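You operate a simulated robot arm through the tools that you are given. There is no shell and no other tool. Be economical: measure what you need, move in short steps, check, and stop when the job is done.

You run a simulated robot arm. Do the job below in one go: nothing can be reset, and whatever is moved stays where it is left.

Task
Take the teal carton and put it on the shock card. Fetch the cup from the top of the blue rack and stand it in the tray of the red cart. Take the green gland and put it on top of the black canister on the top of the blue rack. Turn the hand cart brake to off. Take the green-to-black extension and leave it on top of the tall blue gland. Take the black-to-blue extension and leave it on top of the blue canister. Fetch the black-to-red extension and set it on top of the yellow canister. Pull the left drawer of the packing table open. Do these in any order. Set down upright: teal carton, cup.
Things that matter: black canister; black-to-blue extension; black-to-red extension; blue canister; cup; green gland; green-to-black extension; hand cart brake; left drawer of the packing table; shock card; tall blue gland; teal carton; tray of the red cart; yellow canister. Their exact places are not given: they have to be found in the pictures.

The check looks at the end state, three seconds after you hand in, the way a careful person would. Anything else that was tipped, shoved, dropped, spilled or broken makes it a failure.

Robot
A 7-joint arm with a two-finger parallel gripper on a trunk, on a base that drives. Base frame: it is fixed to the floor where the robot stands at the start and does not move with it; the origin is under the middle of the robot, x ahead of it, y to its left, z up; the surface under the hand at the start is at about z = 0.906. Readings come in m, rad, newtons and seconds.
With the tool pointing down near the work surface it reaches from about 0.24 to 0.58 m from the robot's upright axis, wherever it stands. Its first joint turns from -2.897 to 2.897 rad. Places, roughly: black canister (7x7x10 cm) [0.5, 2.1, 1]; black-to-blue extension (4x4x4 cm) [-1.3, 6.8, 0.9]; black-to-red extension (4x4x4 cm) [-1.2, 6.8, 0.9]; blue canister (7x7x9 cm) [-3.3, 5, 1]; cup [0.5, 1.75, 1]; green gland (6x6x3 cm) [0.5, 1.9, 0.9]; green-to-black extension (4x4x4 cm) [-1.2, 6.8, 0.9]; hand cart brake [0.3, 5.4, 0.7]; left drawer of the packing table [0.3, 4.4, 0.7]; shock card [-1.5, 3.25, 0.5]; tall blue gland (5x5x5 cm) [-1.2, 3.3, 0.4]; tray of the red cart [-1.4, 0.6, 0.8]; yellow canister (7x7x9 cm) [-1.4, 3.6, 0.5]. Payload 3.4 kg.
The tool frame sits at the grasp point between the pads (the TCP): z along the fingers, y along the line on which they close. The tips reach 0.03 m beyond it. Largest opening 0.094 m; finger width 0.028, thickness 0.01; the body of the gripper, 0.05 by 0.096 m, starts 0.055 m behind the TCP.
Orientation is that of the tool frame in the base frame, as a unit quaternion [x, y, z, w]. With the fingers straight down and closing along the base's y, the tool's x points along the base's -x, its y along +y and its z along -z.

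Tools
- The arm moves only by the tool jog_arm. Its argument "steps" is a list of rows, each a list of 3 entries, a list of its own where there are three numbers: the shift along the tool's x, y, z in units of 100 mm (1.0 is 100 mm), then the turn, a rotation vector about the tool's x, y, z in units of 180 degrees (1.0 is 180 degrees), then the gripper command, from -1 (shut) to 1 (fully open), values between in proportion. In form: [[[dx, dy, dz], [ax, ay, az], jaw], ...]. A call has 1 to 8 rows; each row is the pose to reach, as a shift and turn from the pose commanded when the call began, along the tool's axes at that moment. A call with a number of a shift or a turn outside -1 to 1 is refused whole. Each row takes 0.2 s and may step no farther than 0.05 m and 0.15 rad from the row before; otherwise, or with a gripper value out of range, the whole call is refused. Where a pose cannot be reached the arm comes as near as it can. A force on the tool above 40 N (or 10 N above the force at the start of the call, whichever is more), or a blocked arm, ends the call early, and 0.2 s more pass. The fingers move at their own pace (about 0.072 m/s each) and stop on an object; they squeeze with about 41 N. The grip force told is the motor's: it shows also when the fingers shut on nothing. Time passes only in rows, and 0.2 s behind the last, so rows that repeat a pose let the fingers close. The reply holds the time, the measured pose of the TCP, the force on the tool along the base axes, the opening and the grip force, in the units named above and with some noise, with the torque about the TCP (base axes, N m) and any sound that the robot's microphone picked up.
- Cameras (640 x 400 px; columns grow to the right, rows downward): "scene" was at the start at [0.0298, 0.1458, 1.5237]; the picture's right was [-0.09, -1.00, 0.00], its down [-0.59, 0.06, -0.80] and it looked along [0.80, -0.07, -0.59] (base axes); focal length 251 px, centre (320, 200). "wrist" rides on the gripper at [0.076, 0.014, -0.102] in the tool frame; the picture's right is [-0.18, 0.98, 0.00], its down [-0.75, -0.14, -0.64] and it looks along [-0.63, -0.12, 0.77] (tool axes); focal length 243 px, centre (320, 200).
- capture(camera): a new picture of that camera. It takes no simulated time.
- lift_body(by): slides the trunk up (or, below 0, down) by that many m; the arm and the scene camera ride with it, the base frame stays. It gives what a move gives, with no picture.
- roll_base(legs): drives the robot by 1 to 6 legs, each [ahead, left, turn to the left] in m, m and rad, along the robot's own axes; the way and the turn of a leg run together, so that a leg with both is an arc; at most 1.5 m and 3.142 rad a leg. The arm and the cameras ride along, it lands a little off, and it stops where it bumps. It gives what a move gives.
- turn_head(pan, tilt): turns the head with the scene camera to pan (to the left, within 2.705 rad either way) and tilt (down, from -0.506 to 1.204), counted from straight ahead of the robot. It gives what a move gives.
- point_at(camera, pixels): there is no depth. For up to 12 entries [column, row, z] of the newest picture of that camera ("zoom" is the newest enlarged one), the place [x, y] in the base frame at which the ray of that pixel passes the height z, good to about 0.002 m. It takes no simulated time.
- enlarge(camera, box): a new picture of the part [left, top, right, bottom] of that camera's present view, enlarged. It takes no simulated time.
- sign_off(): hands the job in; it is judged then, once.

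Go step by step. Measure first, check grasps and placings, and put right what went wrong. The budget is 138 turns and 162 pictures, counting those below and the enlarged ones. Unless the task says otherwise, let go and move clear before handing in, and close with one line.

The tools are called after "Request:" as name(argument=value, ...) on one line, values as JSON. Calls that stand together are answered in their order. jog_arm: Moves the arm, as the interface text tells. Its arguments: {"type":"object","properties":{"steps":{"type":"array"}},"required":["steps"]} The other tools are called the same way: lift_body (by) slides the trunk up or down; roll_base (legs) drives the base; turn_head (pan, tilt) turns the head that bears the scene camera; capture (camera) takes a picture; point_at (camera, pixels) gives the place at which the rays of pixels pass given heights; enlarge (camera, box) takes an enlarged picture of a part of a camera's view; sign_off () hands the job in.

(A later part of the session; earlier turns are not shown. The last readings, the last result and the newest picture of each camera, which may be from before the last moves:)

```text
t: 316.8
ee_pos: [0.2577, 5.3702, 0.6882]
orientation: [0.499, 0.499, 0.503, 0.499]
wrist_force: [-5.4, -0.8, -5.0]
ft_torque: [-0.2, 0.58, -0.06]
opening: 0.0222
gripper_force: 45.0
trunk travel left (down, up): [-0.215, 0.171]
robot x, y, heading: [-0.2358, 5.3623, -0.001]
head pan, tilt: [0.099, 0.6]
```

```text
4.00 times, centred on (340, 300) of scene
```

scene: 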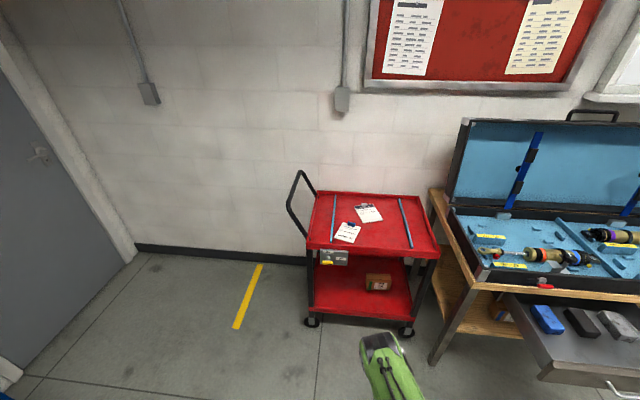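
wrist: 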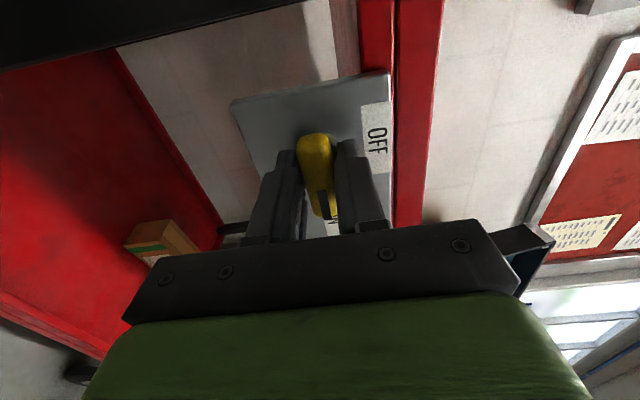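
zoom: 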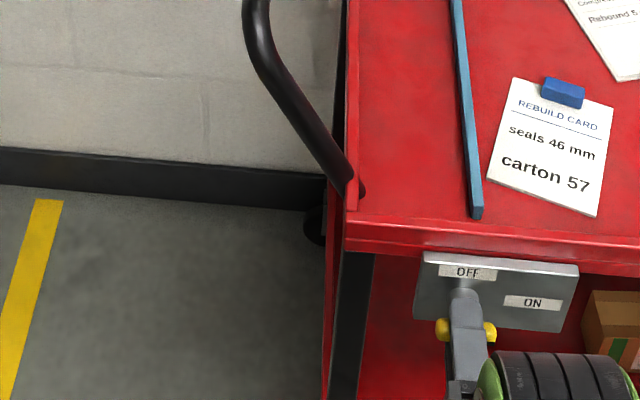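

Refused for one oversized step; repeating with even steps.

Request:
jog_arm(steps=[[[0, 0, 0], [0, 0, -0.042], -1], [[0, 0, 0], [0, 0, -0.084], -1], [[0, 0, 0], [0, 0, -0.126], -1], [[0, 0, 0], [0, 0, -0.168], -1], [[0, 0, 0], [0, 0, -0.21], -1], [[0, 0, 0], [0, 0, -0.25], -1]])

Request:
jog_arm(steps=[[[0, 0, 0], [0, 0, -0.042], -1], [[0, 0, 0], [0, 0, -0.084], -1], [[0, 0, 0], [0, 0, -0.126], -1], [[0, 0, 0], [0, 0, -0.168], -1], [[0, 0, 0], [0, 0, -0.21], -1], [[0, 0, 0], [0, 0, -0.25], -1]])

Request:
enlarge(camera="scene", box=[260, 250, 420, 350])

```text
t: 318.2
ee_pos: [0.2576, 5.3687, 0.6862]
orientation: [0.269, 0.654, 0.272, 0.653]
wrist_force: [-13.4, -4.0, -21.7]
ft_torque: [0.06, 0.32, -0.07]
opening: 0.0223
gripper_force: 45.1
trunk travel left (down, up): [-0.215, 0.171]
robot x, y, heading: [-0.2382, 5.3579, 0.005]
head pan, tilt: [0.099, 0.6]
```

```text
t: 319.6
ee_pos: [0.2565, 5.3688, 0.6875]
orientation: [0.001, 0.708, 0.0, 0.706]
wrist_force: [-17.0, -4.6, -19.9]
ft_torque: [0.0, 1.25, -0.16]
opening: 0.0223
gripper_force: 44.8
trunk travel left (down, up): [-0.215, 0.171]
robot x, y, heading: [-0.2384, 5.3566, -0.003]
head pan, tilt: [0.099, 0.6]
```

```text
4.00 times, centred on (340, 300) of scene
```

zoom: 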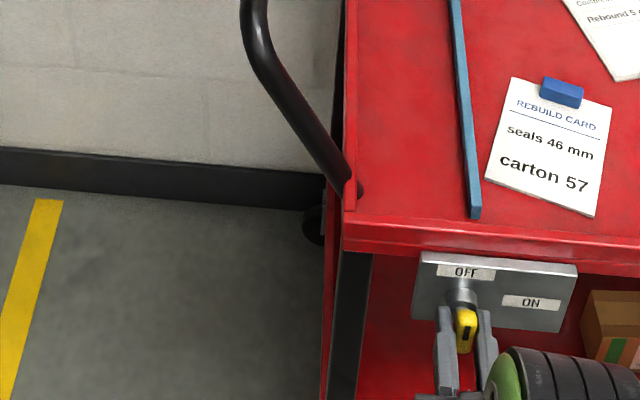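

The handle is vertical now. Release, back off, and check.

Request:
jog_arm(steps=[[[0, 0, 0], [0, 0, 0], 0], [[0, 0, 0], [0, 0, 0], 0], [[0, 0, -0.4], [0, 0, 0], 0], [[0, 0, -0.8], [0, 0, 0], 0]])

Request:
roll_base(legs=[[-0.25, 0, 0]])

Request:
enlarge(camera="scene", box=[280, 220, 380, 282])

```text
t: 320.6
ee_pos: [0.1913, 5.3705, 0.6895]
orientation: [0.0, 0.705, 0.002, 0.709]
wrist_force: [-0.3, 0.9, -0.9]
ft_torque: [-0.01, -0.01, -0.01]
opening: 0.0469
gripper_force: 0.0
out of reach, approached as far as the arm can: row 4
trunk travel left (down, up): [-0.215, 0.171]
robot x, y, heading: [-0.2384, 5.3592, 0.0]
head pan, tilt: [0.099, 0.6]
```

```text
t: 322.4
ee_pos: [-0.0553, 5.3703, 0.69]
orientation: [-0.001, 0.705, 0.003, 0.709]
wrist_force: [-0.4, -0.8, -0.3]
ft_torque: [0.03, 0.01, -0.01]
opening: 0.0471
gripper_force: 0.0
trunk travel left (down, up): [-0.215, 0.171]
robot x, y, heading: [-0.4852, 5.3586, -0.006]
head pan, tilt: [0.099, 0.6]
```

```text
6.40 times, centred on (330, 251) of scene
```

zoom: 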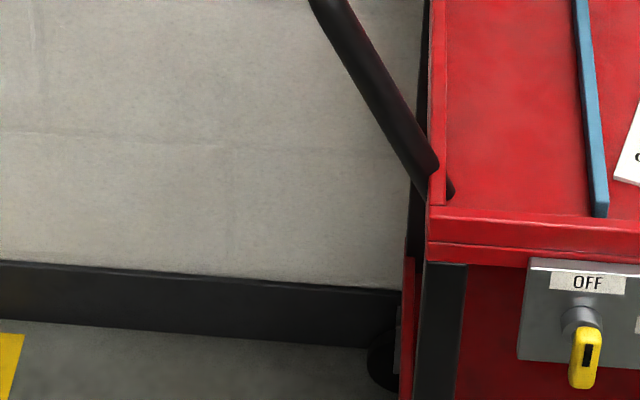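

The black pointer now faces OFF. Next the black-to-red extension: pitch the tool to 45°, retract and raise, then go north through the gap; looking first.

Request:
jog_arm(steps=[[[-0.17, 0, -0.13], [0, 0.042, 0], 0], [[-0.33, 0, -0.26], [0, 0.084, 0], 0], [[-0.5, 0, -0.4], [0, 0.126, 0], 0], [[-0.67, 0, -0.53], [0, 0.168, 0], 0], [[-0.84, 0, -0.66], [0, 0.21, 0], 0], [[-1, 0, -0.8], [0, 0.25, 0], 0]])

Request:
lift_body(by=0.171)

Request:
roll_base(legs=[[0, 0.55, 0]])

Request:
turn_head(pan=2.2, tilt=0.6)

Request:
capture(camera="scene")

```text
t: 323.8
ee_pos: [-0.1357, 5.3696, 0.7909]
orientation: [-0.001, 0.923, 0.002, 0.384]
wrist_force: [-0.9, -0.4, -0.4]
ft_torque: [-0.01, -0.01, -0.01]
opening: 0.0472
gripper_force: 0.1
trunk travel left (down, up): [-0.215, 0.171]
robot x, y, heading: [-0.4854, 5.3567, 0.001]
head pan, tilt: [0.099, 0.6]
```

```text
t: 325.7
ee_pos: [-0.1353, 5.3709, 0.9606]
orientation: [-0.002, 0.923, 0.003, 0.384]
wrist_force: [-0.9, 0.5, -0.9]
ft_torque: [0.02, -0.01, 0.0]
opening: 0.0471
gripper_force: 0.1
trunk travel left (down, up): [-0.386, 0.0]
robot x, y, heading: [-0.4819, 5.3569, 0.004]
head pan, tilt: [0.099, 0.6]
```

```text
t: 328.9
ee_pos: [-0.1364, 5.9196, 0.9588]
orientation: [-0.001, 0.923, 0.002, 0.385]
wrist_force: [0.1, -0.1, 0.0]
ft_torque: [0.0, 0.01, 0.04]
opening: 0.0469
gripper_force: 0.0
trunk travel left (down, up): [-0.386, 0.0]
robot x, y, heading: [-0.4868, 5.9039, 0.002]
head pan, tilt: [0.099, 0.6]
```

```text
t: 330.9
ee_pos: [-0.1367, 5.9178, 0.9608]
orientation: [-0.001, 0.923, 0.003, 0.385]
wrist_force: [1.0, 0.3, -0.3]
ft_torque: [-0.05, 0.0, 0.03]
opening: 0.0472
gripper_force: 0.0
trunk travel left (down, up): [-0.386, 0.0]
robot x, y, heading: [-0.4902, 5.9068, 0.003]
head pan, tilt: [2.201, 0.6]
```

```text
29 pictures are left
```

scene: 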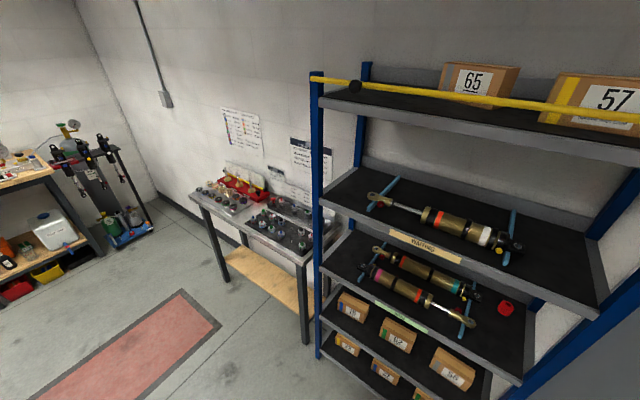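

Request:
point_at(camera="scene", pixels=[[319, 355, 0], [306, 342, 0], [228, 281, 0], [300, 262, 0.87], [400, 365, 0.4], [520, 378, 0.6]])

```text
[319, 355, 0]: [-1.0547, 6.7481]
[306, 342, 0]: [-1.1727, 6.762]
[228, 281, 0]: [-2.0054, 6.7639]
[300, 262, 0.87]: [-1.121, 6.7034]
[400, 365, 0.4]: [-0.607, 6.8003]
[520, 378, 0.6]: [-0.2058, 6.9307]
```

The rack front is flush with the table (y ≈ 6.75), so the gap is wide. Turn north and move in front of the black-to-red column.

Request:
roll_base(legs=[[0, 0, 1.568], [0.19, 0, 0], [0, 0.68, 0]])

Request:
jog_arm(steps=[[[-0.35, 0, 0], [0, 0, 0], -0.15], [[-0.7, 0, 0], [0, 0, 0], -0.15], [[-0.99, 0, 0], [0, 0, 0], -0.15], [[-0.99, 0, 0.3], [0, 0, 0], -0.15], [[-0.99, 0, 0.6], [0, 0, 0], -0.15]])

Request:
capture(camera="wrist")

```text
t: 339.6
ee_pos: [-1.1758, 6.4447, 0.9589]
orientation: [0.653, -0.652, -0.274, -0.271]
wrist_force: [0.3, -0.4, -0.3]
ft_torque: [0.03, 0.01, -0.04]
opening: 0.047
gripper_force: 0.0
trunk travel left (down, up): [-0.386, 0.0]
robot x, y, heading: [-1.1633, 6.0913, 1.571]
head pan, tilt: [2.201, 0.6]
```

```text
t: 340.8
ee_pos: [-1.1754, 6.5566, 0.9882]
orientation: [0.654, -0.652, -0.274, -0.27]
wrist_force: [0.6, 0.1, -0.2]
ft_torque: [0.01, 0.02, 0.02]
opening: 0.0401
gripper_force: 0.0
trunk travel left (down, up): [-0.386, 0.0]
robot x, y, heading: [-1.164, 6.0959, 1.575]
head pan, tilt: [2.201, 0.6]
```

```text
28 pictures are left
```

wrist: 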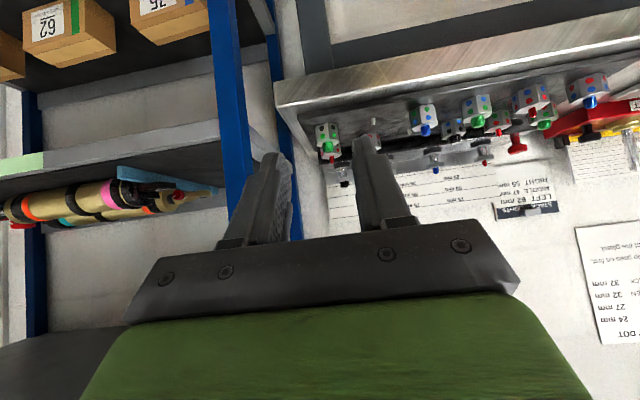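

Request:
enlarge(camera="wrist", box=[290, 105, 370, 155])

```text
8.00 times, centred on (330, 130) of wrist
```

zoom: 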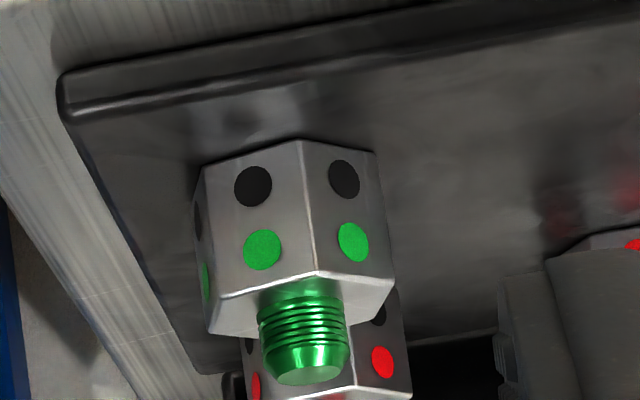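

Request:
point_at(camera="zoom", pixels=[[203, 165, 0.875], [300, 140, 0.875], [375, 152, 0.875], [215, 335, 0.9], [318, 272, 0.9], [394, 278, 0.9], [412, 392, 0.9], [243, 385, 0.9], [60, 90, 0.88]])

```text
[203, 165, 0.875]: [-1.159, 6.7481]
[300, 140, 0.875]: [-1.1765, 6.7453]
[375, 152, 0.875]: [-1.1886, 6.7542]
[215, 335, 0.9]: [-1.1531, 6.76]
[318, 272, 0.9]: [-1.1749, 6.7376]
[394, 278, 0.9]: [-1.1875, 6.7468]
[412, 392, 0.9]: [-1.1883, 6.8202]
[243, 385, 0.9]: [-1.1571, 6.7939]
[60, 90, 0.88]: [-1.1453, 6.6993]
```

Black-to-red centre ≈ (−1.172, 6.830). Drive 0.16 m closer at this height, then check alignment.

Request:
roll_base(legs=[[0.16, 0, 0]])

Request:
enlarge(camera="wrist", box=[240, 80, 400, 180])

```text
t: 342.2
ee_pos: [-1.175, 6.7156, 0.9887]
orientation: [0.654, -0.652, -0.273, -0.27]
wrist_force: [0.5, 0.1, 0.3]
ft_torque: [-0.06, 0.03, 0.0]
opening: 0.0402
gripper_force: 0.1
trunk travel left (down, up): [-0.386, 0.0]
robot x, y, heading: [-1.1654, 6.252, 1.57]
head pan, tilt: [2.201, 0.6]
```

```text
4.00 times, centred on (320, 130) of wrist
```

zoom: 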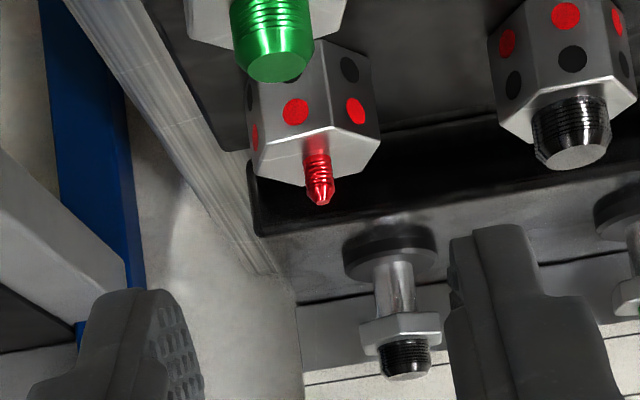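

Request:
point_at(camera="zoom", pixels=[[252, 151, 0.9], [331, 128, 0.9], [380, 144, 0.9], [360, 178, 0.9], [305, 187, 0.9], [318, 165, 0.9]])

```text
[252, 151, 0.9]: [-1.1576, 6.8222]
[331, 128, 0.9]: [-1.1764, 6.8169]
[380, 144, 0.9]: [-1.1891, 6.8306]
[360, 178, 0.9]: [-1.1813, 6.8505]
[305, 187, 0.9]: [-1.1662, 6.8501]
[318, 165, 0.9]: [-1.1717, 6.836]
```

Centre (−1.1705, 6.835), flats turned 17° again. Yaw the tool 17° clockwise at the pre-grasp point, then descend along the 45° axis and grip.

Request:
jog_arm(steps=[[[-0.08, 0.06, 0.12], [0.022, 0, 0.022], -0.02], [[-0.16, 0.13, 0.24], [0.045, 0, 0.045], -0.02], [[-0.231, 0.192, 0.358], [0.0668, 0, 0.0668], -0.02]])

Request:
jog_arm(steps=[[[0, 0, 0.3], [0, 0, 0], -0.02], [[0, 0, 0.55], [0, 0, 0], -0.02]])

Request:
enlarge(camera="wrist", box=[200, 60, 440, 210])

```text
t: 343.0
ee_pos: [-1.1972, 6.7582, 0.9793]
orientation: [-0.549, 0.742, 0.23, 0.309]
wrist_force: [-0.3, -0.7, -0.2]
ft_torque: [0.02, -0.01, -0.01]
opening: 0.0462
gripper_force: 0.0
trunk travel left (down, up): [-0.386, 0.0]
robot x, y, heading: [-1.161, 6.2534, 1.573]
head pan, tilt: [2.201, 0.6]
```

```text
t: 343.6
ee_pos: [-1.1844, 6.7956, 0.9392]
orientation: [-0.55, 0.742, 0.231, 0.307]
wrist_force: [-0.1, 0.0, -0.3]
ft_torque: [-0.01, 0.0, 0.0]
opening: 0.0461
gripper_force: 0.0
trunk travel left (down, up): [-0.386, 0.0]
robot x, y, heading: [-1.1631, 6.2563, 1.573]
head pan, tilt: [2.201, 0.6]
```

```text
2.67 times, centred on (320, 135) of wrist
```

zoom: 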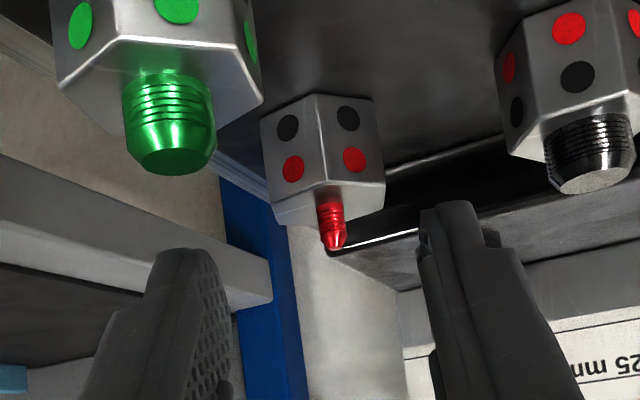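

Aligned. Advance the last 4.3 cm along the tool axis and grip, then lift straight up.

Request:
jog_arm(steps=[[[0, -0.018, 0.22], [0, 0, 0], -0.02], [[-0.01, -0.018, 0.43], [0, 0, 0], -0.02], [[-0.01, -0.018, 0.43], [0, 0, 0], -1], [[-0.01, -0.018, 0.43], [0, 0, 0], -1], [[-0.01, -0.018, 0.43], [0, 0, 0], -1]])

Request:
jog_arm(steps=[[[-0.28, 0, -0.28], [0, 0, 0], -1], [[-0.56, 0, -0.56], [0, 0, 0], -1], [[-0.56, 0, -0.56], [0, 0, 0], -1]])

Request:
capture(camera="wrist")

```text
t: 344.8
ee_pos: [-1.1725, 6.8253, 0.9101]
orientation: [-0.55, 0.742, 0.23, 0.308]
wrist_force: [-0.4, -0.2, 0.3]
ft_torque: [-0.03, 0.03, 0.0]
opening: 0.031
gripper_force: 40.8
trunk travel left (down, up): [-0.386, 0.0]
robot x, y, heading: [-1.1581, 6.2539, 1.577]
head pan, tilt: [2.201, 0.6]
```

```text
t: 345.6
ee_pos: [-1.173, 6.8249, 0.9906]
orientation: [-0.551, 0.741, 0.231, 0.307]
wrist_force: [0.6, -0.3, -0.7]
ft_torque: [0.01, 0.0, 0.0]
opening: 0.0312
gripper_force: 41.6
trunk travel left (down, up): [-0.386, 0.0]
robot x, y, heading: [-1.1657, 6.2575, 1.572]
head pan, tilt: [2.201, 0.6]
```

```text
24 pictures are left
```

wrist: 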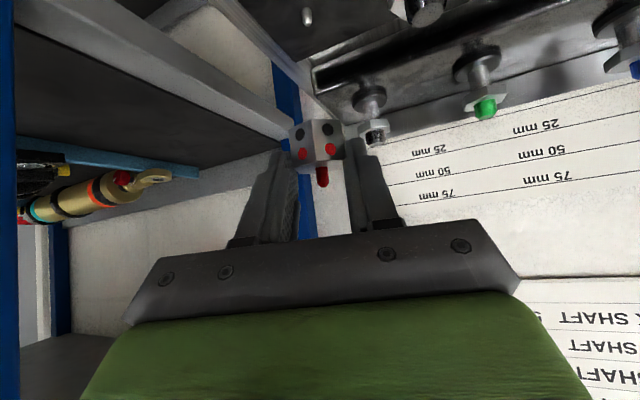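

Black-to-red is held upright. Straighten the yaw, then drive to the west side of the shock table opposite the yellow canister.

Request:
roll_base(legs=[[-0.2, 0, 0]])

Request:
jog_arm(steps=[[[0.1, 0, -0.1], [-0.022, 0, -0.022], -1], [[0.2, 0, -0.2], [-0.045, 0, -0.045], -1], [[0.3, 0, -0.3], [-0.0668, 0, -0.0668], -1]])

Request:
roll_base(legs=[[0, 1.25, 0], [-1.5, 0, 0], [-0.95, 0, 0], [0, 0, -1.571]])

Request:
jog_arm(steps=[[[0, 0, 0], [0, -0.043, 0], -1], [[0, 0, 0], [0, -0.086, 0], -1], [[0, 0, 0], [0, -0.128, 0], -1]])

Request:
lift_body(by=-0.386)

Request:
turn_head(pan=0.1, tilt=0.6)

Request:
capture(camera="wrist")

Request:
enlarge(camera="scene", box=[200, 200, 440, 350])

```text
t: 347.2
ee_pos: [-1.1733, 6.6255, 0.9905]
orientation: [-0.55, 0.741, 0.231, 0.308]
wrist_force: [0.4, 0.0, -0.7]
ft_torque: [-0.01, 0.01, -0.01]
opening: 0.0311
gripper_force: 41.7
trunk travel left (down, up): [-0.386, 0.0]
robot x, y, heading: [-1.1654, 6.0598, 1.573]
head pan, tilt: [2.201, 0.6]
```

```text
t: 348.0
ee_pos: [-1.184, 6.5864, 0.9903]
orientation: [0.654, -0.652, -0.273, -0.271]
wrist_force: [0.5, -0.1, -0.8]
ft_torque: [0.01, 0.02, 0.04]
opening: 0.0312
gripper_force: 40.7
trunk travel left (down, up): [-0.386, 0.0]
robot x, y, heading: [-1.1628, 6.0588, 1.572]
head pan, tilt: [2.201, 0.6]
```

```text
t: 369.6
ee_pos: [-1.8902, 3.6371, 0.9895]
orientation: [0.005, 0.923, -0.001, 0.385]
wrist_force: [0.9, 0.3, -0.7]
ft_torque: [-0.02, 0.05, -0.01]
opening: 0.031
gripper_force: 41.1
trunk travel left (down, up): [-0.386, 0.0]
robot x, y, heading: [-2.4148, 3.6217, -0.015]
head pan, tilt: [2.201, 0.6]
```

```text
t: 370.4
ee_pos: [-1.8902, 3.6371, 0.9911]
orientation: [0.004, 0.827, 0.0, 0.562]
wrist_force: [0.1, -0.3, 0.4]
ft_torque: [0.03, 0.03, 0.0]
opening: 0.0313
gripper_force: 41.0
trunk travel left (down, up): [-0.386, 0.0]
robot x, y, heading: [-2.4169, 3.6184, -0.01]
head pan, tilt: [2.201, 0.6]
```

```text
t: 374.2
ee_pos: [-1.8899, 3.6377, 0.6063]
orientation: [0.003, 0.828, 0.0, 0.561]
wrist_force: [0.4, -0.8, 0.4]
ft_torque: [0.01, 0.01, 0.04]
opening: 0.0311
gripper_force: 40.9
trunk travel left (down, up): [0.0, 0.386]
robot x, y, heading: [-2.421, 3.6193, -0.011]
head pan, tilt: [2.201, 0.6]
```

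```text
t: 376.2
ee_pos: [-1.8913, 3.6366, 0.6063]
orientation: [0.004, 0.827, -0.001, 0.562]
wrist_force: [0.1, 0.0, -0.7]
ft_torque: [0.03, 0.03, -0.01]
opening: 0.0312
gripper_force: 41.0
trunk travel left (down, up): [0.0, 0.386]
robot x, y, heading: [-2.4184, 3.623, -0.01]
head pan, tilt: [0.099, 0.6]
```

```text
23 pictures are left
```

wrist: 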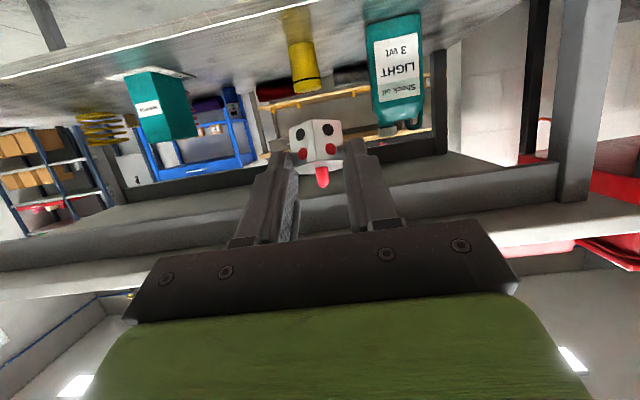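

```text
2.67 times, centred on (320, 275) of scene
```

zoom: 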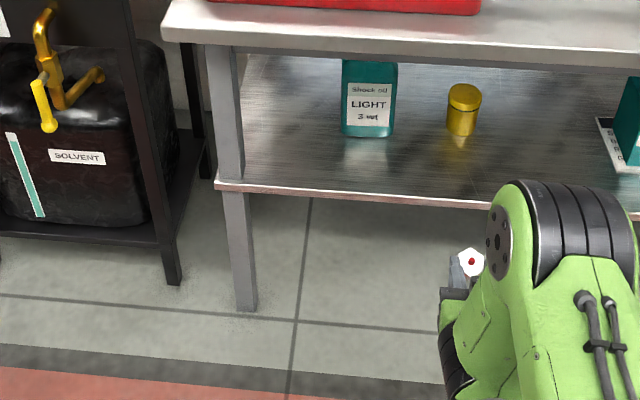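

Request:
point_at(camera="zoom", pixels=[[465, 93, 0.515], [465, 93, 0.525], [461, 135, 0.425], [448, 93, 0.515], [482, 94, 0.515], [300, 188, 0.425], [300, 45, 0.785]])

Request:
point_at(camera="wrist", pixels=[[300, 43, 0.425], [306, 86, 0.515], [296, 85, 0.515], [319, 80, 0.515]])

```text
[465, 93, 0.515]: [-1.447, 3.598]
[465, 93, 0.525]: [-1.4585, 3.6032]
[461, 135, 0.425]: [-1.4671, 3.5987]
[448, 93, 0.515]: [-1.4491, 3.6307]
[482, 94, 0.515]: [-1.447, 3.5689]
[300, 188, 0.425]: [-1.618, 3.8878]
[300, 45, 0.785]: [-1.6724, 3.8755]
```

```text
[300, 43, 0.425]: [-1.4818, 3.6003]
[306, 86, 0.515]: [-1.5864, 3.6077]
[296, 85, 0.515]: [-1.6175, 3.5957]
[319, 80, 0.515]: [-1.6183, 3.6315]
```

Canister centre ≈ (−1.443, 3.599), top 0.515. Drive in 0.31 m and 3.5 cm right, then check before the final extension.

Request:
roll_base(legs=[[0, -0.036, 0.011], [0.31, 0, 0]])

Request:
jog_arm(steps=[[[-0.1, 0, 0.28], [0, 0, 0], -1], [[-0.19, 0, 0.55], [0, 0, 0], -1], [[0.05, 0, 0.65], [0, 0, 0], -1]])

Request:
capture(camera="wrist")

```text
t: 378.7
ee_pos: [-1.5839, 3.6119, 0.6053]
orientation: [-0.003, 0.827, 0.003, 0.562]
wrist_force: [0.0, -0.3, -1.3]
ft_torque: [0.0, 0.03, 0.0]
opening: 0.0312
gripper_force: 40.9
trunk travel left (down, up): [0.0, 0.386]
robot x, y, heading: [-2.1134, 3.5854, 0.006]
head pan, tilt: [0.099, 0.6]
```

```text
t: 379.5
ee_pos: [-1.5226, 3.6128, 0.5777]
orientation: [-0.004, 0.827, 0.004, 0.562]
wrist_force: [0.5, 0.0, -0.3]
ft_torque: [-0.04, 0.0, 0.0]
opening: 0.0311
gripper_force: 40.7
trunk travel left (down, up): [0.0, 0.386]
robot x, y, heading: [-2.1124, 3.5851, 0.005]
head pan, tilt: [0.099, 0.6]
```

```text
21 pictures are left
```

wrist: 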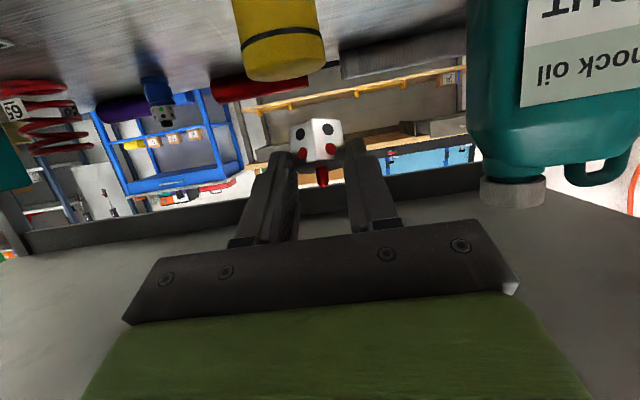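

Request:
point_at(camera="wrist", pixels=[[243, 55, 0.515], [326, 50, 0.515], [290, 78, 0.515], [291, 132, 0.545], [345, 125, 0.545]])

```text
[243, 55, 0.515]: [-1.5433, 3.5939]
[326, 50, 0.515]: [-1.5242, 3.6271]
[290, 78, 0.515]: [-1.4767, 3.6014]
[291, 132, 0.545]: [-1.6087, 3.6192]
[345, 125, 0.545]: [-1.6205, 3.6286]
```

Lateral offset −1.7 cm needed. Shift, extend 5.5 cm, then lower 2 cm.

Request:
jog_arm(steps=[[[-0.1, -0.17, 0.25], [0, 0, 0], -1], [[-0.205, -0.17, 0.506], [0, 0, 0], -1], [[-0.02, -0.17, 0.581], [0, 0, 0], -1]])

Request:
enlarge(camera="wrist", box=[200, 30, 440, 180])

Request:
enlarge(camera="scene", box=[280, 220, 440, 320])

```text
t: 380.3
ee_pos: [-1.4692, 3.5951, 0.5581]
orientation: [-0.003, 0.827, 0.004, 0.562]
wrist_force: [0.1, 0.3, -0.2]
ft_torque: [-0.01, 0.01, 0.0]
opening: 0.0311
gripper_force: 41.9
trunk travel left (down, up): [0.0, 0.386]
robot x, y, heading: [-2.1102, 3.5891, 0.007]
head pan, tilt: [0.099, 0.6]
```

```text
2.67 times, centred on (320, 105) of wrist
```

zoom: 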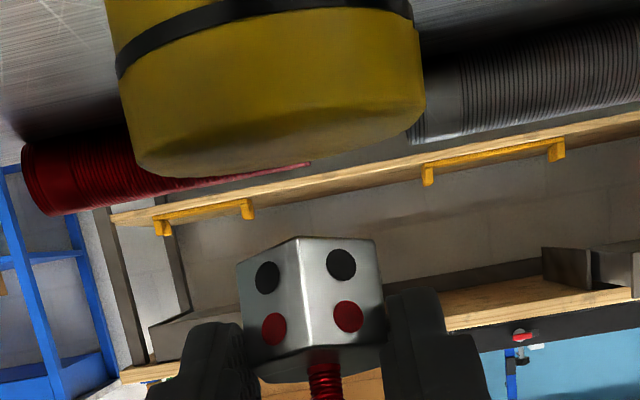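

```text
4.00 times, centred on (360, 270) of scene
```

zoom: 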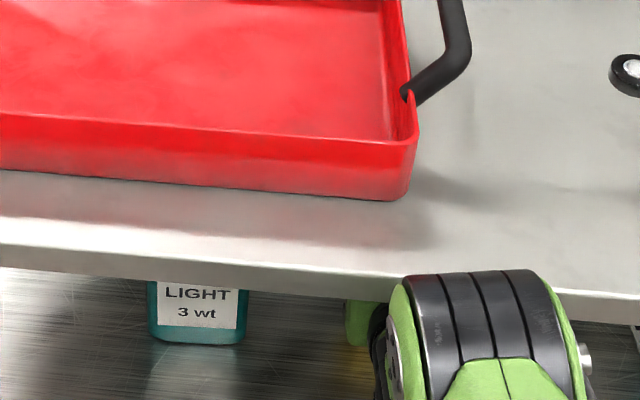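

Lateral alignment is within ~3 mm; depth slightly far. Back 5 mm and lower to contact.

Request:
jog_arm(steps=[[[0.02, -0.02, -0.05], [0, 0, 0], -1], [[0.07, -0.02, -0.03], [0, 0, 0], -1], [[0.11, -0.02, -0.01], [0, 0, 0], -1]])

Request:
jog_arm(steps=[[[0.025, 0, 0.01], [0, 0, 0], -1], [[0.045, 0, 0.018], [0, 0, 0], -1]])

Request:
jog_arm(steps=[[[0.025, 0, 0.01], [0, 0, 0], -1], [[0.045, 0, 0.018], [0, 0, 0], -1]])

Request:
enlarge(camera="wrist", box=[200, 30, 440, 180])

```text
t: 381.1
ee_pos: [-1.4745, 3.5923, 0.5479]
orientation: [-0.004, 0.828, 0.004, 0.561]
wrist_force: [0.2, -0.1, 0.3]
ft_torque: [-0.01, 0.03, 0.01]
opening: 0.0312
gripper_force: 41.2
trunk travel left (down, up): [0.0, 0.386]
robot x, y, heading: [-2.1119, 3.5881, 0.008]
head pan, tilt: [0.099, 0.6]
```

```text
t: 381.7
ee_pos: [-1.4753, 3.5939, 0.5425]
orientation: [-0.003, 0.828, 0.004, 0.561]
wrist_force: [-1.0, -0.3, -0.6]
ft_torque: [0.01, 0.03, -0.02]
opening: 0.031
gripper_force: 40.7
trunk travel left (down, up): [0.0, 0.386]
robot x, y, heading: [-2.113, 3.5874, 0.005]
head pan, tilt: [0.099, 0.6]
```

```text
t: 382.3
ee_pos: [-1.4746, 3.5932, 0.5408]
orientation: [-0.003, 0.826, 0.004, 0.564]
wrist_force: [-2.8, 0.2, 9.8]
ft_torque: [-0.03, -0.12, 0.0]
opening: 0.031
gripper_force: 40.8
trunk travel left (down, up): [0.0, 0.386]
robot x, y, heading: [-2.1124, 3.589, 0.007]
head pan, tilt: [0.099, 0.6]
```

```text
2.67 times, centred on (320, 105) of wrist
```

zoom: 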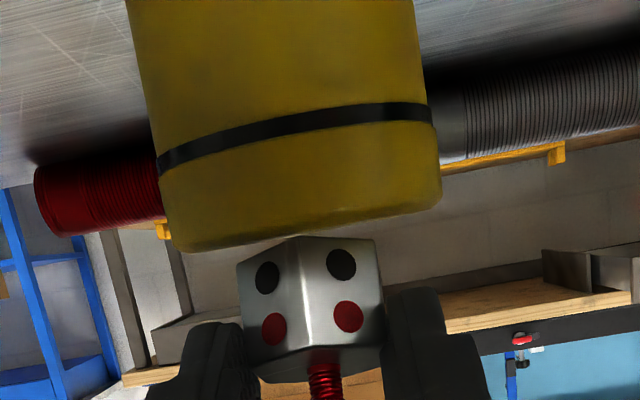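

Contact at TCP 0.541, part centred laterally. Press slightly more to level it in the grip, then view.

Request:
jog_arm(steps=[[[0.02, 0, 0.008], [0, 0.01, 0], -1], [[0.035, 0, 0.014], [0, 0.02, 0], -1]])

Request:
jog_arm(steps=[[[0, 0, 0], [0, 0, 0], -0.25], [[0, 0, 0], [0, 0, 0], 0.2], [[0, 0, 0], [0, 0, 0], 0.5], [[0, 0, 0], [0, 0, 0], 0.5], [[0.1, 0, -0.35], [0, 0, 0], 0.5], [[0.25, 0, -0.65], [0, 0, 0], 0.5], [[0.35, 0, -0.95], [0, 0, 0], 0.5]])

Request:
capture(camera="wrist")

```text
t: 382.9
ee_pos: [-1.4737, 3.5943, 0.5415]
orientation: [-0.004, 0.839, 0.004, 0.543]
wrist_force: [4.8, -0.4, 31.9]
ft_torque: [-0.02, -0.76, 0.01]
opening: 0.0313
gripper_force: 41.1
trunk travel left (down, up): [0.0, 0.386]
robot x, y, heading: [-2.114, 3.586, 0.003]
head pan, tilt: [0.099, 0.6]
```

```text
t: 384.5
ee_pos: [-1.5774, 3.5933, 0.5433]
orientation: [-0.003, 0.845, 0.004, 0.535]
wrist_force: [0.5, -1.3, 0.0]
ft_torque: [0.02, 0.02, 0.0]
opening: 0.0705
gripper_force: 0.1
trunk travel left (down, up): [0.0, 0.386]
robot x, y, heading: [-2.1118, 3.5849, 0.007]
head pan, tilt: [0.099, 0.6]
```

```text
17 pictures are left
5 turns are left
```

wrist: 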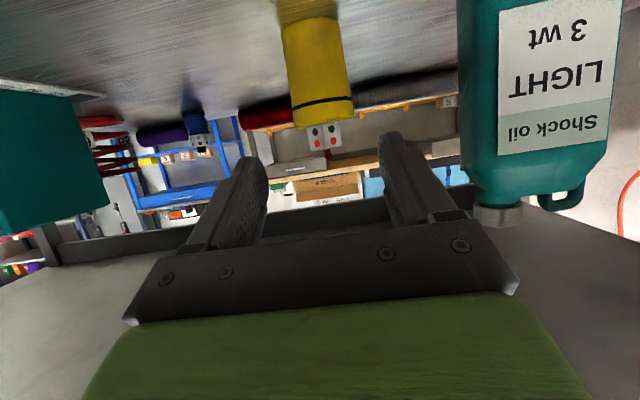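

Black-to-red stands on the yellow canister, and only 5 turns are left, so I'll bundle moves: back out, raise, set the tool vertical, drive to the blue rack, and photograph it with a calibration grid.

Request:
roll_base(legs=[[-0.35, 0, 0]])

Request:
lift_body(by=0.386)

Request:
jog_arm(steps=[[[-0.08, 0, -0.12], [0, 0.045, 0], 0.5], [[-0.16, 0, -0.24], [0, 0.09, 0], 0.5], [[-0.24, 0, -0.36], [0, 0.135, 0], 0.7], [[-0.32, 0, -0.48], [0, 0.18, 0], 0.9], [[-0.4, 0, -0.6], [0, 0.225, 0], 1], [[-0.48, 0, -0.72], [0, 0.27, 0], 1], [[-0.56, 0, -0.84], [0, 0.315, 0], 1], [[-0.65, 0, -0.97], [0, 0.3594, 0], 1]])

Request:
jog_arm(steps=[[[0, 0, -0.45], [0, 0, 0], 1], [[0, 0, -0.9], [0, 0, 0], 1]])

Request:
roll_base(legs=[[0, -1.5, -0.007], [0, -0.29, 0], [1.5, 0, 0], [0.93, 0, 0]])

Request:
turn_head(pan=0.1, tilt=0.75)

Request:
capture(camera="wrist")

Request:
point_at(camera="wrist", pixels=[[200, 40, 0.92], [320, 40, 0.92], [440, 40, 0.92], [560, 40, 0.92], [200, 90, 0.92], [320, 90, 0.92], [440, 90, 0.92], [560, 90, 0.92], [200, 140, 0.92], [320, 140, 0.92], [440, 140, 0.92], [560, 140, 0.92]])

Request:
capture(camera="scene")

Request:
point_at(camera="scene", pixels=[[150, 180, 0.92], [250, 180, 0.92], [350, 180, 0.92], [450, 180, 0.92], [150, 240, 0.92], [250, 240, 0.92], [350, 240, 0.92], [450, 240, 0.92], [150, 300, 0.92], [250, 300, 0.92], [350, 300, 0.92], [250, 240, 1.02]])

Request:
enlarge(camera="wrist", box=[160, 0, 480, 200])

Request:
enlarge(camera="scene", box=[160, 140, 480, 340])

```text
t: 386.8
ee_pos: [-1.9258, 3.59, 0.5424]
orientation: [-0.003, 0.845, 0.003, 0.535]
wrist_force: [0.9, 1.1, -0.2]
ft_torque: [-0.03, 0.0, 0.0]
opening: 0.0705
gripper_force: 0.1
trunk travel left (down, up): [0.0, 0.386]
robot x, y, heading: [-2.4618, 3.585, 0.007]
head pan, tilt: [0.099, 0.6]
```

```text
t: 390.5
ee_pos: [-1.9256, 3.5905, 0.9287]
orientation: [-0.002, 0.845, 0.002, 0.535]
wrist_force: [-0.4, -0.6, 0.1]
ft_torque: [0.0, 0.03, -0.01]
opening: 0.0705
gripper_force: 0.0
trunk travel left (down, up): [-0.386, 0.0]
robot x, y, heading: [-2.4622, 3.5842, 0.008]
head pan, tilt: [0.099, 0.6]
```

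```text
t: 392.3
ee_pos: [-1.9855, 3.5895, 1.0283]
orientation: [-0.004, 1.0, 0.001, -0.001]
wrist_force: [0.0, 0.3, -0.1]
ft_torque: [-0.02, 0.0, 0.0]
opening: 0.0939
gripper_force: 0.1
trunk travel left (down, up): [-0.386, 0.0]
robot x, y, heading: [-2.4612, 3.5834, 0.008]
head pan, tilt: [0.099, 0.6]
```

```text
t: 392.9
ee_pos: [-1.9852, 3.5905, 1.1175]
orientation: [-0.003, 1.0, 0.001, 0.0]
wrist_force: [-1.3, -0.1, 0.0]
ft_torque: [0.01, -0.04, 0.0]
opening: 0.0939
gripper_force: 0.1
trunk travel left (down, up): [-0.386, 0.0]
robot x, y, heading: [-2.4623, 3.5867, 0.001]
head pan, tilt: [0.099, 0.6]
```

```text
t: 413.5
ee_pos: [0.4689, 1.8052, 1.1165]
orientation: [0.0, 1.0, 0.001, 0.001]
wrist_force: [0.3, -0.3, 0.1]
ft_torque: [-0.01, 0.02, 0.0]
opening: 0.0939
gripper_force: 0.0
trunk travel left (down, up): [-0.386, 0.0]
robot x, y, heading: [-0.0049, 1.803, -0.006]
head pan, tilt: [0.099, 0.6]
```

```text
t: 414.2
ee_pos: [0.4701, 1.8054, 1.1175]
orientation: [0.0, 1.0, 0.002, 0.0]
wrist_force: [-0.3, 0.3, 0.1]
ft_torque: [-0.02, -0.01, 0.0]
opening: 0.0941
gripper_force: 0.1
trunk travel left (down, up): [-0.386, 0.0]
robot x, y, heading: [-0.0066, 1.8056, -0.003]
head pan, tilt: [0.099, 0.75]
```

```text
16 pictures are left
```

wrist: 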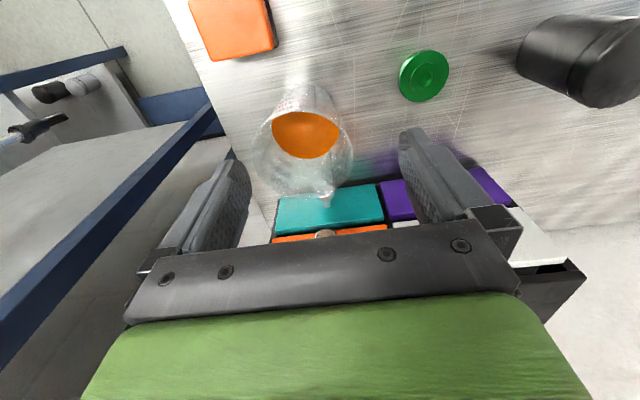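

```text
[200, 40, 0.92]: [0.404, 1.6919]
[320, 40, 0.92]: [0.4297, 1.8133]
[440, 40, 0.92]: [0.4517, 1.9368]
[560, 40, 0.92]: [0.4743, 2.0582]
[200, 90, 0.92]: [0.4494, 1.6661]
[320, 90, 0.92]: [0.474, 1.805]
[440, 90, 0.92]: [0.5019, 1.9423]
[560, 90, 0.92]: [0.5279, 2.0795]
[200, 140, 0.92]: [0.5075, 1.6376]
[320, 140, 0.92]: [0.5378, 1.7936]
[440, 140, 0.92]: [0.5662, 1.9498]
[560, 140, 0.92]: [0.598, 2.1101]
```

```text
15 pictures are left
```

scene: 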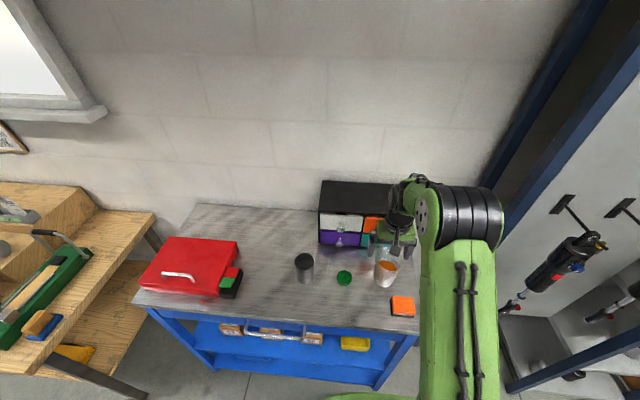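

```text
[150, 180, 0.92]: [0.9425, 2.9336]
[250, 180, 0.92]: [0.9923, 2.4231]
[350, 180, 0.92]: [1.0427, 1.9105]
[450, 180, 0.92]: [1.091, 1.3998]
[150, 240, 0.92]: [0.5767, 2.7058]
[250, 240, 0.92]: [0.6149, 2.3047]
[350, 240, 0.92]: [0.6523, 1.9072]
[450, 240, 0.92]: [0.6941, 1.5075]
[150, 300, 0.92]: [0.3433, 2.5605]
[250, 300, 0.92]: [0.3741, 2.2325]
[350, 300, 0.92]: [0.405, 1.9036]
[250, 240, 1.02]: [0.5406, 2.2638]
```

```text
2.00 times, centred on (320, 100) of wrist
```

zoom: 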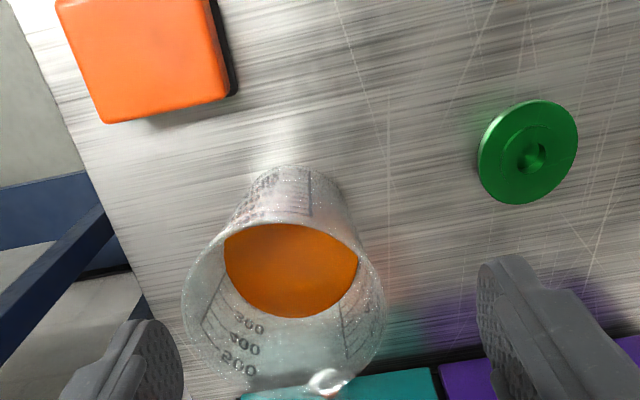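

```text
2.00 times, centred on (320, 240) of scene
4 turns are left
```

zoom: 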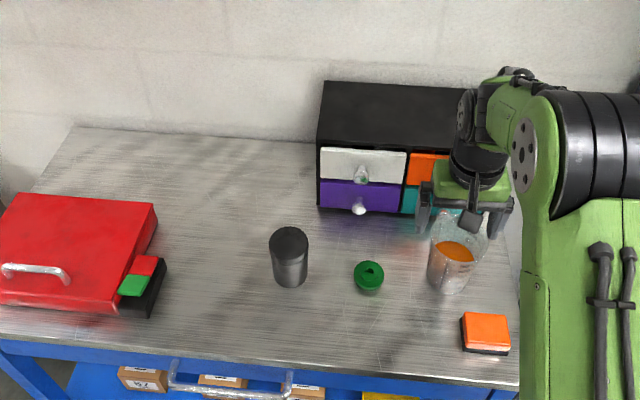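

The gland's top is at about (0.480, 1.918, 0.93), the black canister at about (0.487, 2.057) with top ~1.0, and the cup (with liquid) at about (0.496, 1.782), rim ~1.045. I'll pick the gland, put it on the canister, then photograph the result, the cup and the cart.

Request:
jog_arm(steps=[[[-0.04, 0.4, 0], [0, 0, 0], 1], [[-0.08, 0.8, 0], [0, 0, 0], 1], [[-0.1, 1.0, 0], [0, 0, 0], 1]])

Request:
jog_arm(steps=[[[0, 0.126, 0], [0, 0, 0], 1], [[0, 0.126, 0.4], [0, 0, 0], 1], [[0, 0.126, 0.8], [0, 0, 0], 1], [[0, 0.126, 1], [0, 0, 0], 1]])

Request:
jog_arm(steps=[[[0, 0, 0.3], [0, 0, 0], 1], [[0, 0, 0.6], [0, 0, 0], 1], [[0, 0, 0.795], [0, 0, 0], 1]])

Request:
jog_arm(steps=[[[0, 0, 0], [0, 0, 0], -1], [[0, 0, 0], [0, 0, 0], -1], [[0, 0, 0], [0, 0, 0], -1], [[0, 0, 0], [0, 0, 0], -1], [[0, 0, -0.3], [0, 0, 0], -1], [[0, 0, -0.65], [0, 0, 0], -1], [[0, 0, -1], [0, 0, 0], -1]])

Request:
jog_arm(steps=[[[0, 0, -0.3], [0, 0, 0], -1], [[0, 0, -0.6], [0, 0, 0], -1], [[-0.03, 0.4, -0.6], [0, 0, 0], -1], [[-0.05, 0.8, -0.6], [0, 0, 0], -1], [[-0.07, 1, -0.6], [0, 0, 0], -1]])

Request:
jog_arm(steps=[[[0, 0.39, 0], [0, 0, 0], -1], [[0, 0.39, 0.3], [0, 0, 0], -1], [[0, 0.39, 0.45], [0, 0, 0], -1], [[0, 0.39, 0.5], [0, 0, 0], -1], [[0, 0.39, 0.54], [0, 0, 0], -1], [[0, 0.39, 0.58], [0, 0, 0], -1], [[0, 0.39, 0.61], [0, 0, 0], -1], [[0, 0.39, 0.64], [0, 0, 0], -1]])

Request:
jog_arm(steps=[[[0, 0, 0], [0, 0, 0], 0.6], [[0, 0, 0], [0, 0, 0], 0.6], [[0, 0, 0], [0, 0, 0], 0.6], [[0, 0, -0.3], [0, 0, 0], 0.6], [[0, 0, -0.65], [0, 0, 0], 0.6], [[0, 0, -1], [0, 0, 0], 1]])

Request:
jog_arm(steps=[[[0, -0.45, 0], [0, 0, 0], 1], [[-0.07, -0.9, 0], [0, 0, 0], 1], [[-0.13, -1, 0], [0, 0, 0], 1]])

Request:
jog_arm(steps=[[[0, -0.45, 0], [0, 0, 0], 1], [[0, -0.9, 0], [0, 0, 0], 1], [[0, -1, 0], [0, 0, 0], 1]])

Request:
jog_arm(steps=[[[0, -0.3, 0], [0, 0, 0], 1], [[0, -0.57, 0], [0, 0, 0], 1]])

Request:
capture(camera="wrist")

Request:
enlarge(camera="wrist", box=[200, 20, 440, 170])

Request:
enlarge(camera="scene", box=[240, 190, 440, 315])

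Request:
turn_head(pan=-2.5, tilt=0.5)

Request:
capture(camera="scene")

Request:
point_at(camera="scene", pixels=[[200, 200, 0.8], [300, 200, 0.8], [400, 200, 0.8], [500, 200, 0.8], [200, 240, 0.8], [300, 240, 0.8], [400, 240, 0.8], [500, 240, 0.8], [200, 280, 0.8], [300, 280, 0.8], [400, 280, 0.8], [300, 240, 0]])

```text
t: 415.0
ee_pos: [0.4794, 1.9054, 1.1178]
orientation: [0.0, 1.0, 0.001, 0.0]
wrist_force: [0.7, 0.4, -0.4]
ft_torque: [-0.01, 0.02, 0.01]
opening: 0.0939
gripper_force: 0.1
trunk travel left (down, up): [-0.386, 0.0]
robot x, y, heading: [-0.0083, 1.8069, 0.0]
head pan, tilt: [0.099, 0.75]
```

```text
t: 416.0
ee_pos: [0.4785, 1.919, 1.0165]
orientation: [0.0, 1.0, 0.001, 0.0]
wrist_force: [0.2, 0.0, 0.2]
ft_torque: [0.03, 0.01, -0.01]
opening: 0.0942
gripper_force: 0.0
trunk travel left (down, up): [-0.386, 0.0]
robot x, y, heading: [-0.007, 1.8066, -0.0]
head pan, tilt: [0.099, 0.75]
```

```text
t: 416.8
ee_pos: [0.4799, 1.9167, 0.9375]
orientation: [-0.001, 1.0, 0.001, 0.001]
wrist_force: [0.0, -1.0, 0.1]
ft_torque: [-0.03, -0.04, 0.01]
opening: 0.0942
gripper_force: 0.0
trunk travel left (down, up): [-0.386, 0.0]
robot x, y, heading: [-0.0082, 1.8042, -0.008]
head pan, tilt: [0.099, 0.75]
```

```text
t: 418.4
ee_pos: [0.479, 1.9173, 1.0378]
orientation: [0.0, 1.0, 0.001, 0.0]
wrist_force: [0.4, 0.5, -1.1]
ft_torque: [-0.01, -0.01, 0.02]
opening: 0.052
gripper_force: 41.1
trunk travel left (down, up): [-0.386, 0.0]
robot x, y, heading: [-0.0066, 1.8021, -0.004]
head pan, tilt: [0.099, 0.75]
```

```text
t: 419.6
ee_pos: [0.487, 2.0179, 1.097]
orientation: [0.0, 1.0, 0.001, 0.0]
wrist_force: [-0.4, 0.0, -1.1]
ft_torque: [0.02, 0.02, 0.0]
opening: 0.0523
gripper_force: 41.0
trunk travel left (down, up): [-0.386, 0.0]
robot x, y, heading: [-0.0095, 1.8035, -0.006]
head pan, tilt: [0.099, 0.75]
```

```text
t: 421.4
ee_pos: [0.4873, 2.0568, 1.0375]
orientation: [0.0, 1.0, 0.003, 0.005]
wrist_force: [1.7, 2.3, 27.1]
ft_torque: [-0.1, 0.18, -0.04]
opening: 0.052
gripper_force: 41.3
trunk travel left (down, up): [-0.386, 0.0]
robot x, y, heading: [-0.0036, 1.8049, -0.006]
head pan, tilt: [0.099, 0.75]
```

```text
t: 422.8
ee_pos: [0.4852, 2.0576, 1.1357]
orientation: [0.0, 1.0, 0.002, 0.0]
wrist_force: [-0.8, -0.1, 0.2]
ft_torque: [-0.01, 0.0, -0.03]
opening: 0.0939
gripper_force: 0.0
trunk travel left (down, up): [-0.386, 0.0]
robot x, y, heading: [-0.0082, 1.8062, -0.004]
head pan, tilt: [0.099, 0.75]
```

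```text
t: 423.6
ee_pos: [0.4994, 1.9567, 1.1335]
orientation: [0.0, 1.0, 0.0, 0.0]
wrist_force: [1.4, 0.2, -0.1]
ft_torque: [0.0, 0.02, 0.03]
opening: 0.0941
gripper_force: 0.1
trunk travel left (down, up): [-0.386, 0.0]
robot x, y, heading: [-0.0066, 1.8076, 0.001]
head pan, tilt: [0.099, 0.75]
```

```text
t: 424.4
ee_pos: [0.4997, 1.8558, 1.1334]
orientation: [0.0, 1.0, 0.001, 0.001]
wrist_force: [0.7, 0.8, 0.6]
ft_torque: [-0.04, -0.01, -0.01]
opening: 0.0937
gripper_force: 0.0
trunk travel left (down, up): [-0.386, 0.0]
robot x, y, heading: [-0.0082, 1.8048, 0.001]
head pan, tilt: [0.099, 0.75]
```

```text
t: 425.0
ee_pos: [0.4985, 1.7983, 1.133]
orientation: [0.0, 1.0, 0.002, 0.001]
wrist_force: [1.4, -0.5, -0.1]
ft_torque: [0.0, 0.01, -0.01]
opening: 0.0939
gripper_force: 0.0
trunk travel left (down, up): [-0.386, 0.0]
robot x, y, heading: [-0.0101, 1.8016, -0.007]
head pan, tilt: [0.099, 0.75]
```

```text
12 pictures are left
```

wrist: 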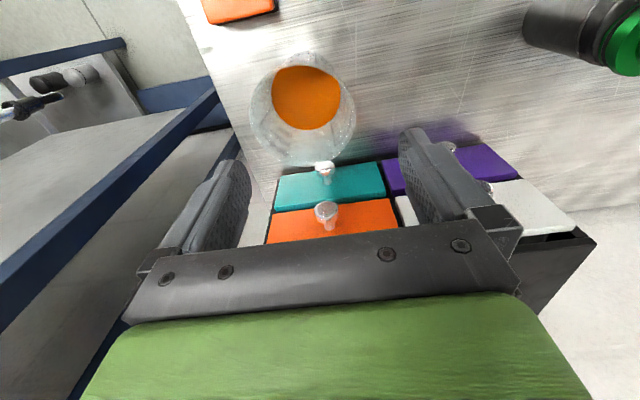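

```text
2.67 times, centred on (320, 95) of wrist
```

zoom: 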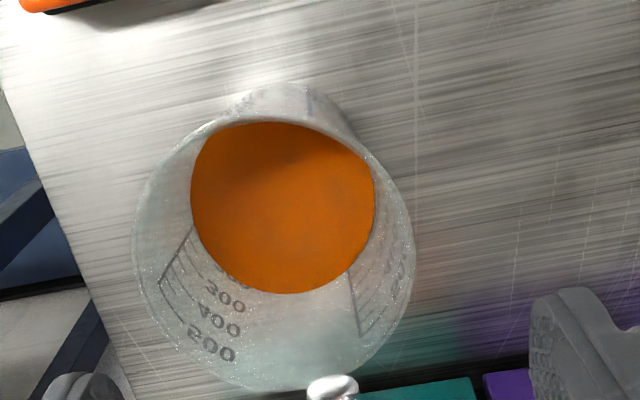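

```text
3.20 times, centred on (340, 252) of scene
```

zoom: 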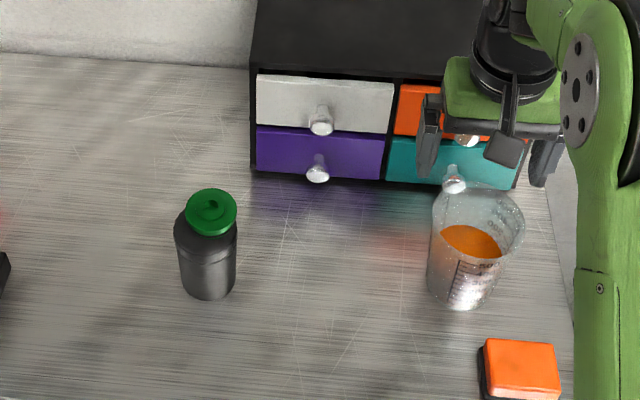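

```text
t: 427.3
ee_pos: [0.4994, 1.7994, 1.1322]
orientation: [0.0, 1.0, 0.001, 0.0]
wrist_force: [-0.6, -0.1, -0.6]
ft_torque: [-0.01, 0.0, -0.02]
opening: 0.0942
gripper_force: 0.2
trunk travel left (down, up): [-0.386, 0.0]
robot x, y, heading: [-0.0054, 1.8007, -0.005]
head pan, tilt: [-2.499, 0.499]
```

```text
9 pictures are left
```

scene: 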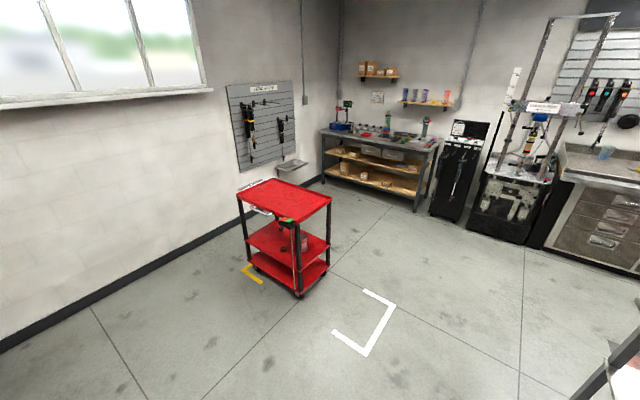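

```text
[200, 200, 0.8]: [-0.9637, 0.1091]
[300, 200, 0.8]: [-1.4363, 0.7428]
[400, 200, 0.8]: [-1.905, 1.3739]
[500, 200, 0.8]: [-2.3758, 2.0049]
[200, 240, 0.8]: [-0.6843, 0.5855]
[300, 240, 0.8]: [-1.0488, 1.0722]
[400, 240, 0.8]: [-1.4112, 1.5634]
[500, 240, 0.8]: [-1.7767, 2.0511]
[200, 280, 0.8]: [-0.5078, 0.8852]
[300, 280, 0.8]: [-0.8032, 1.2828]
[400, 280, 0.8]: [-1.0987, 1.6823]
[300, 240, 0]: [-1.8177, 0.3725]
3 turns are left
```

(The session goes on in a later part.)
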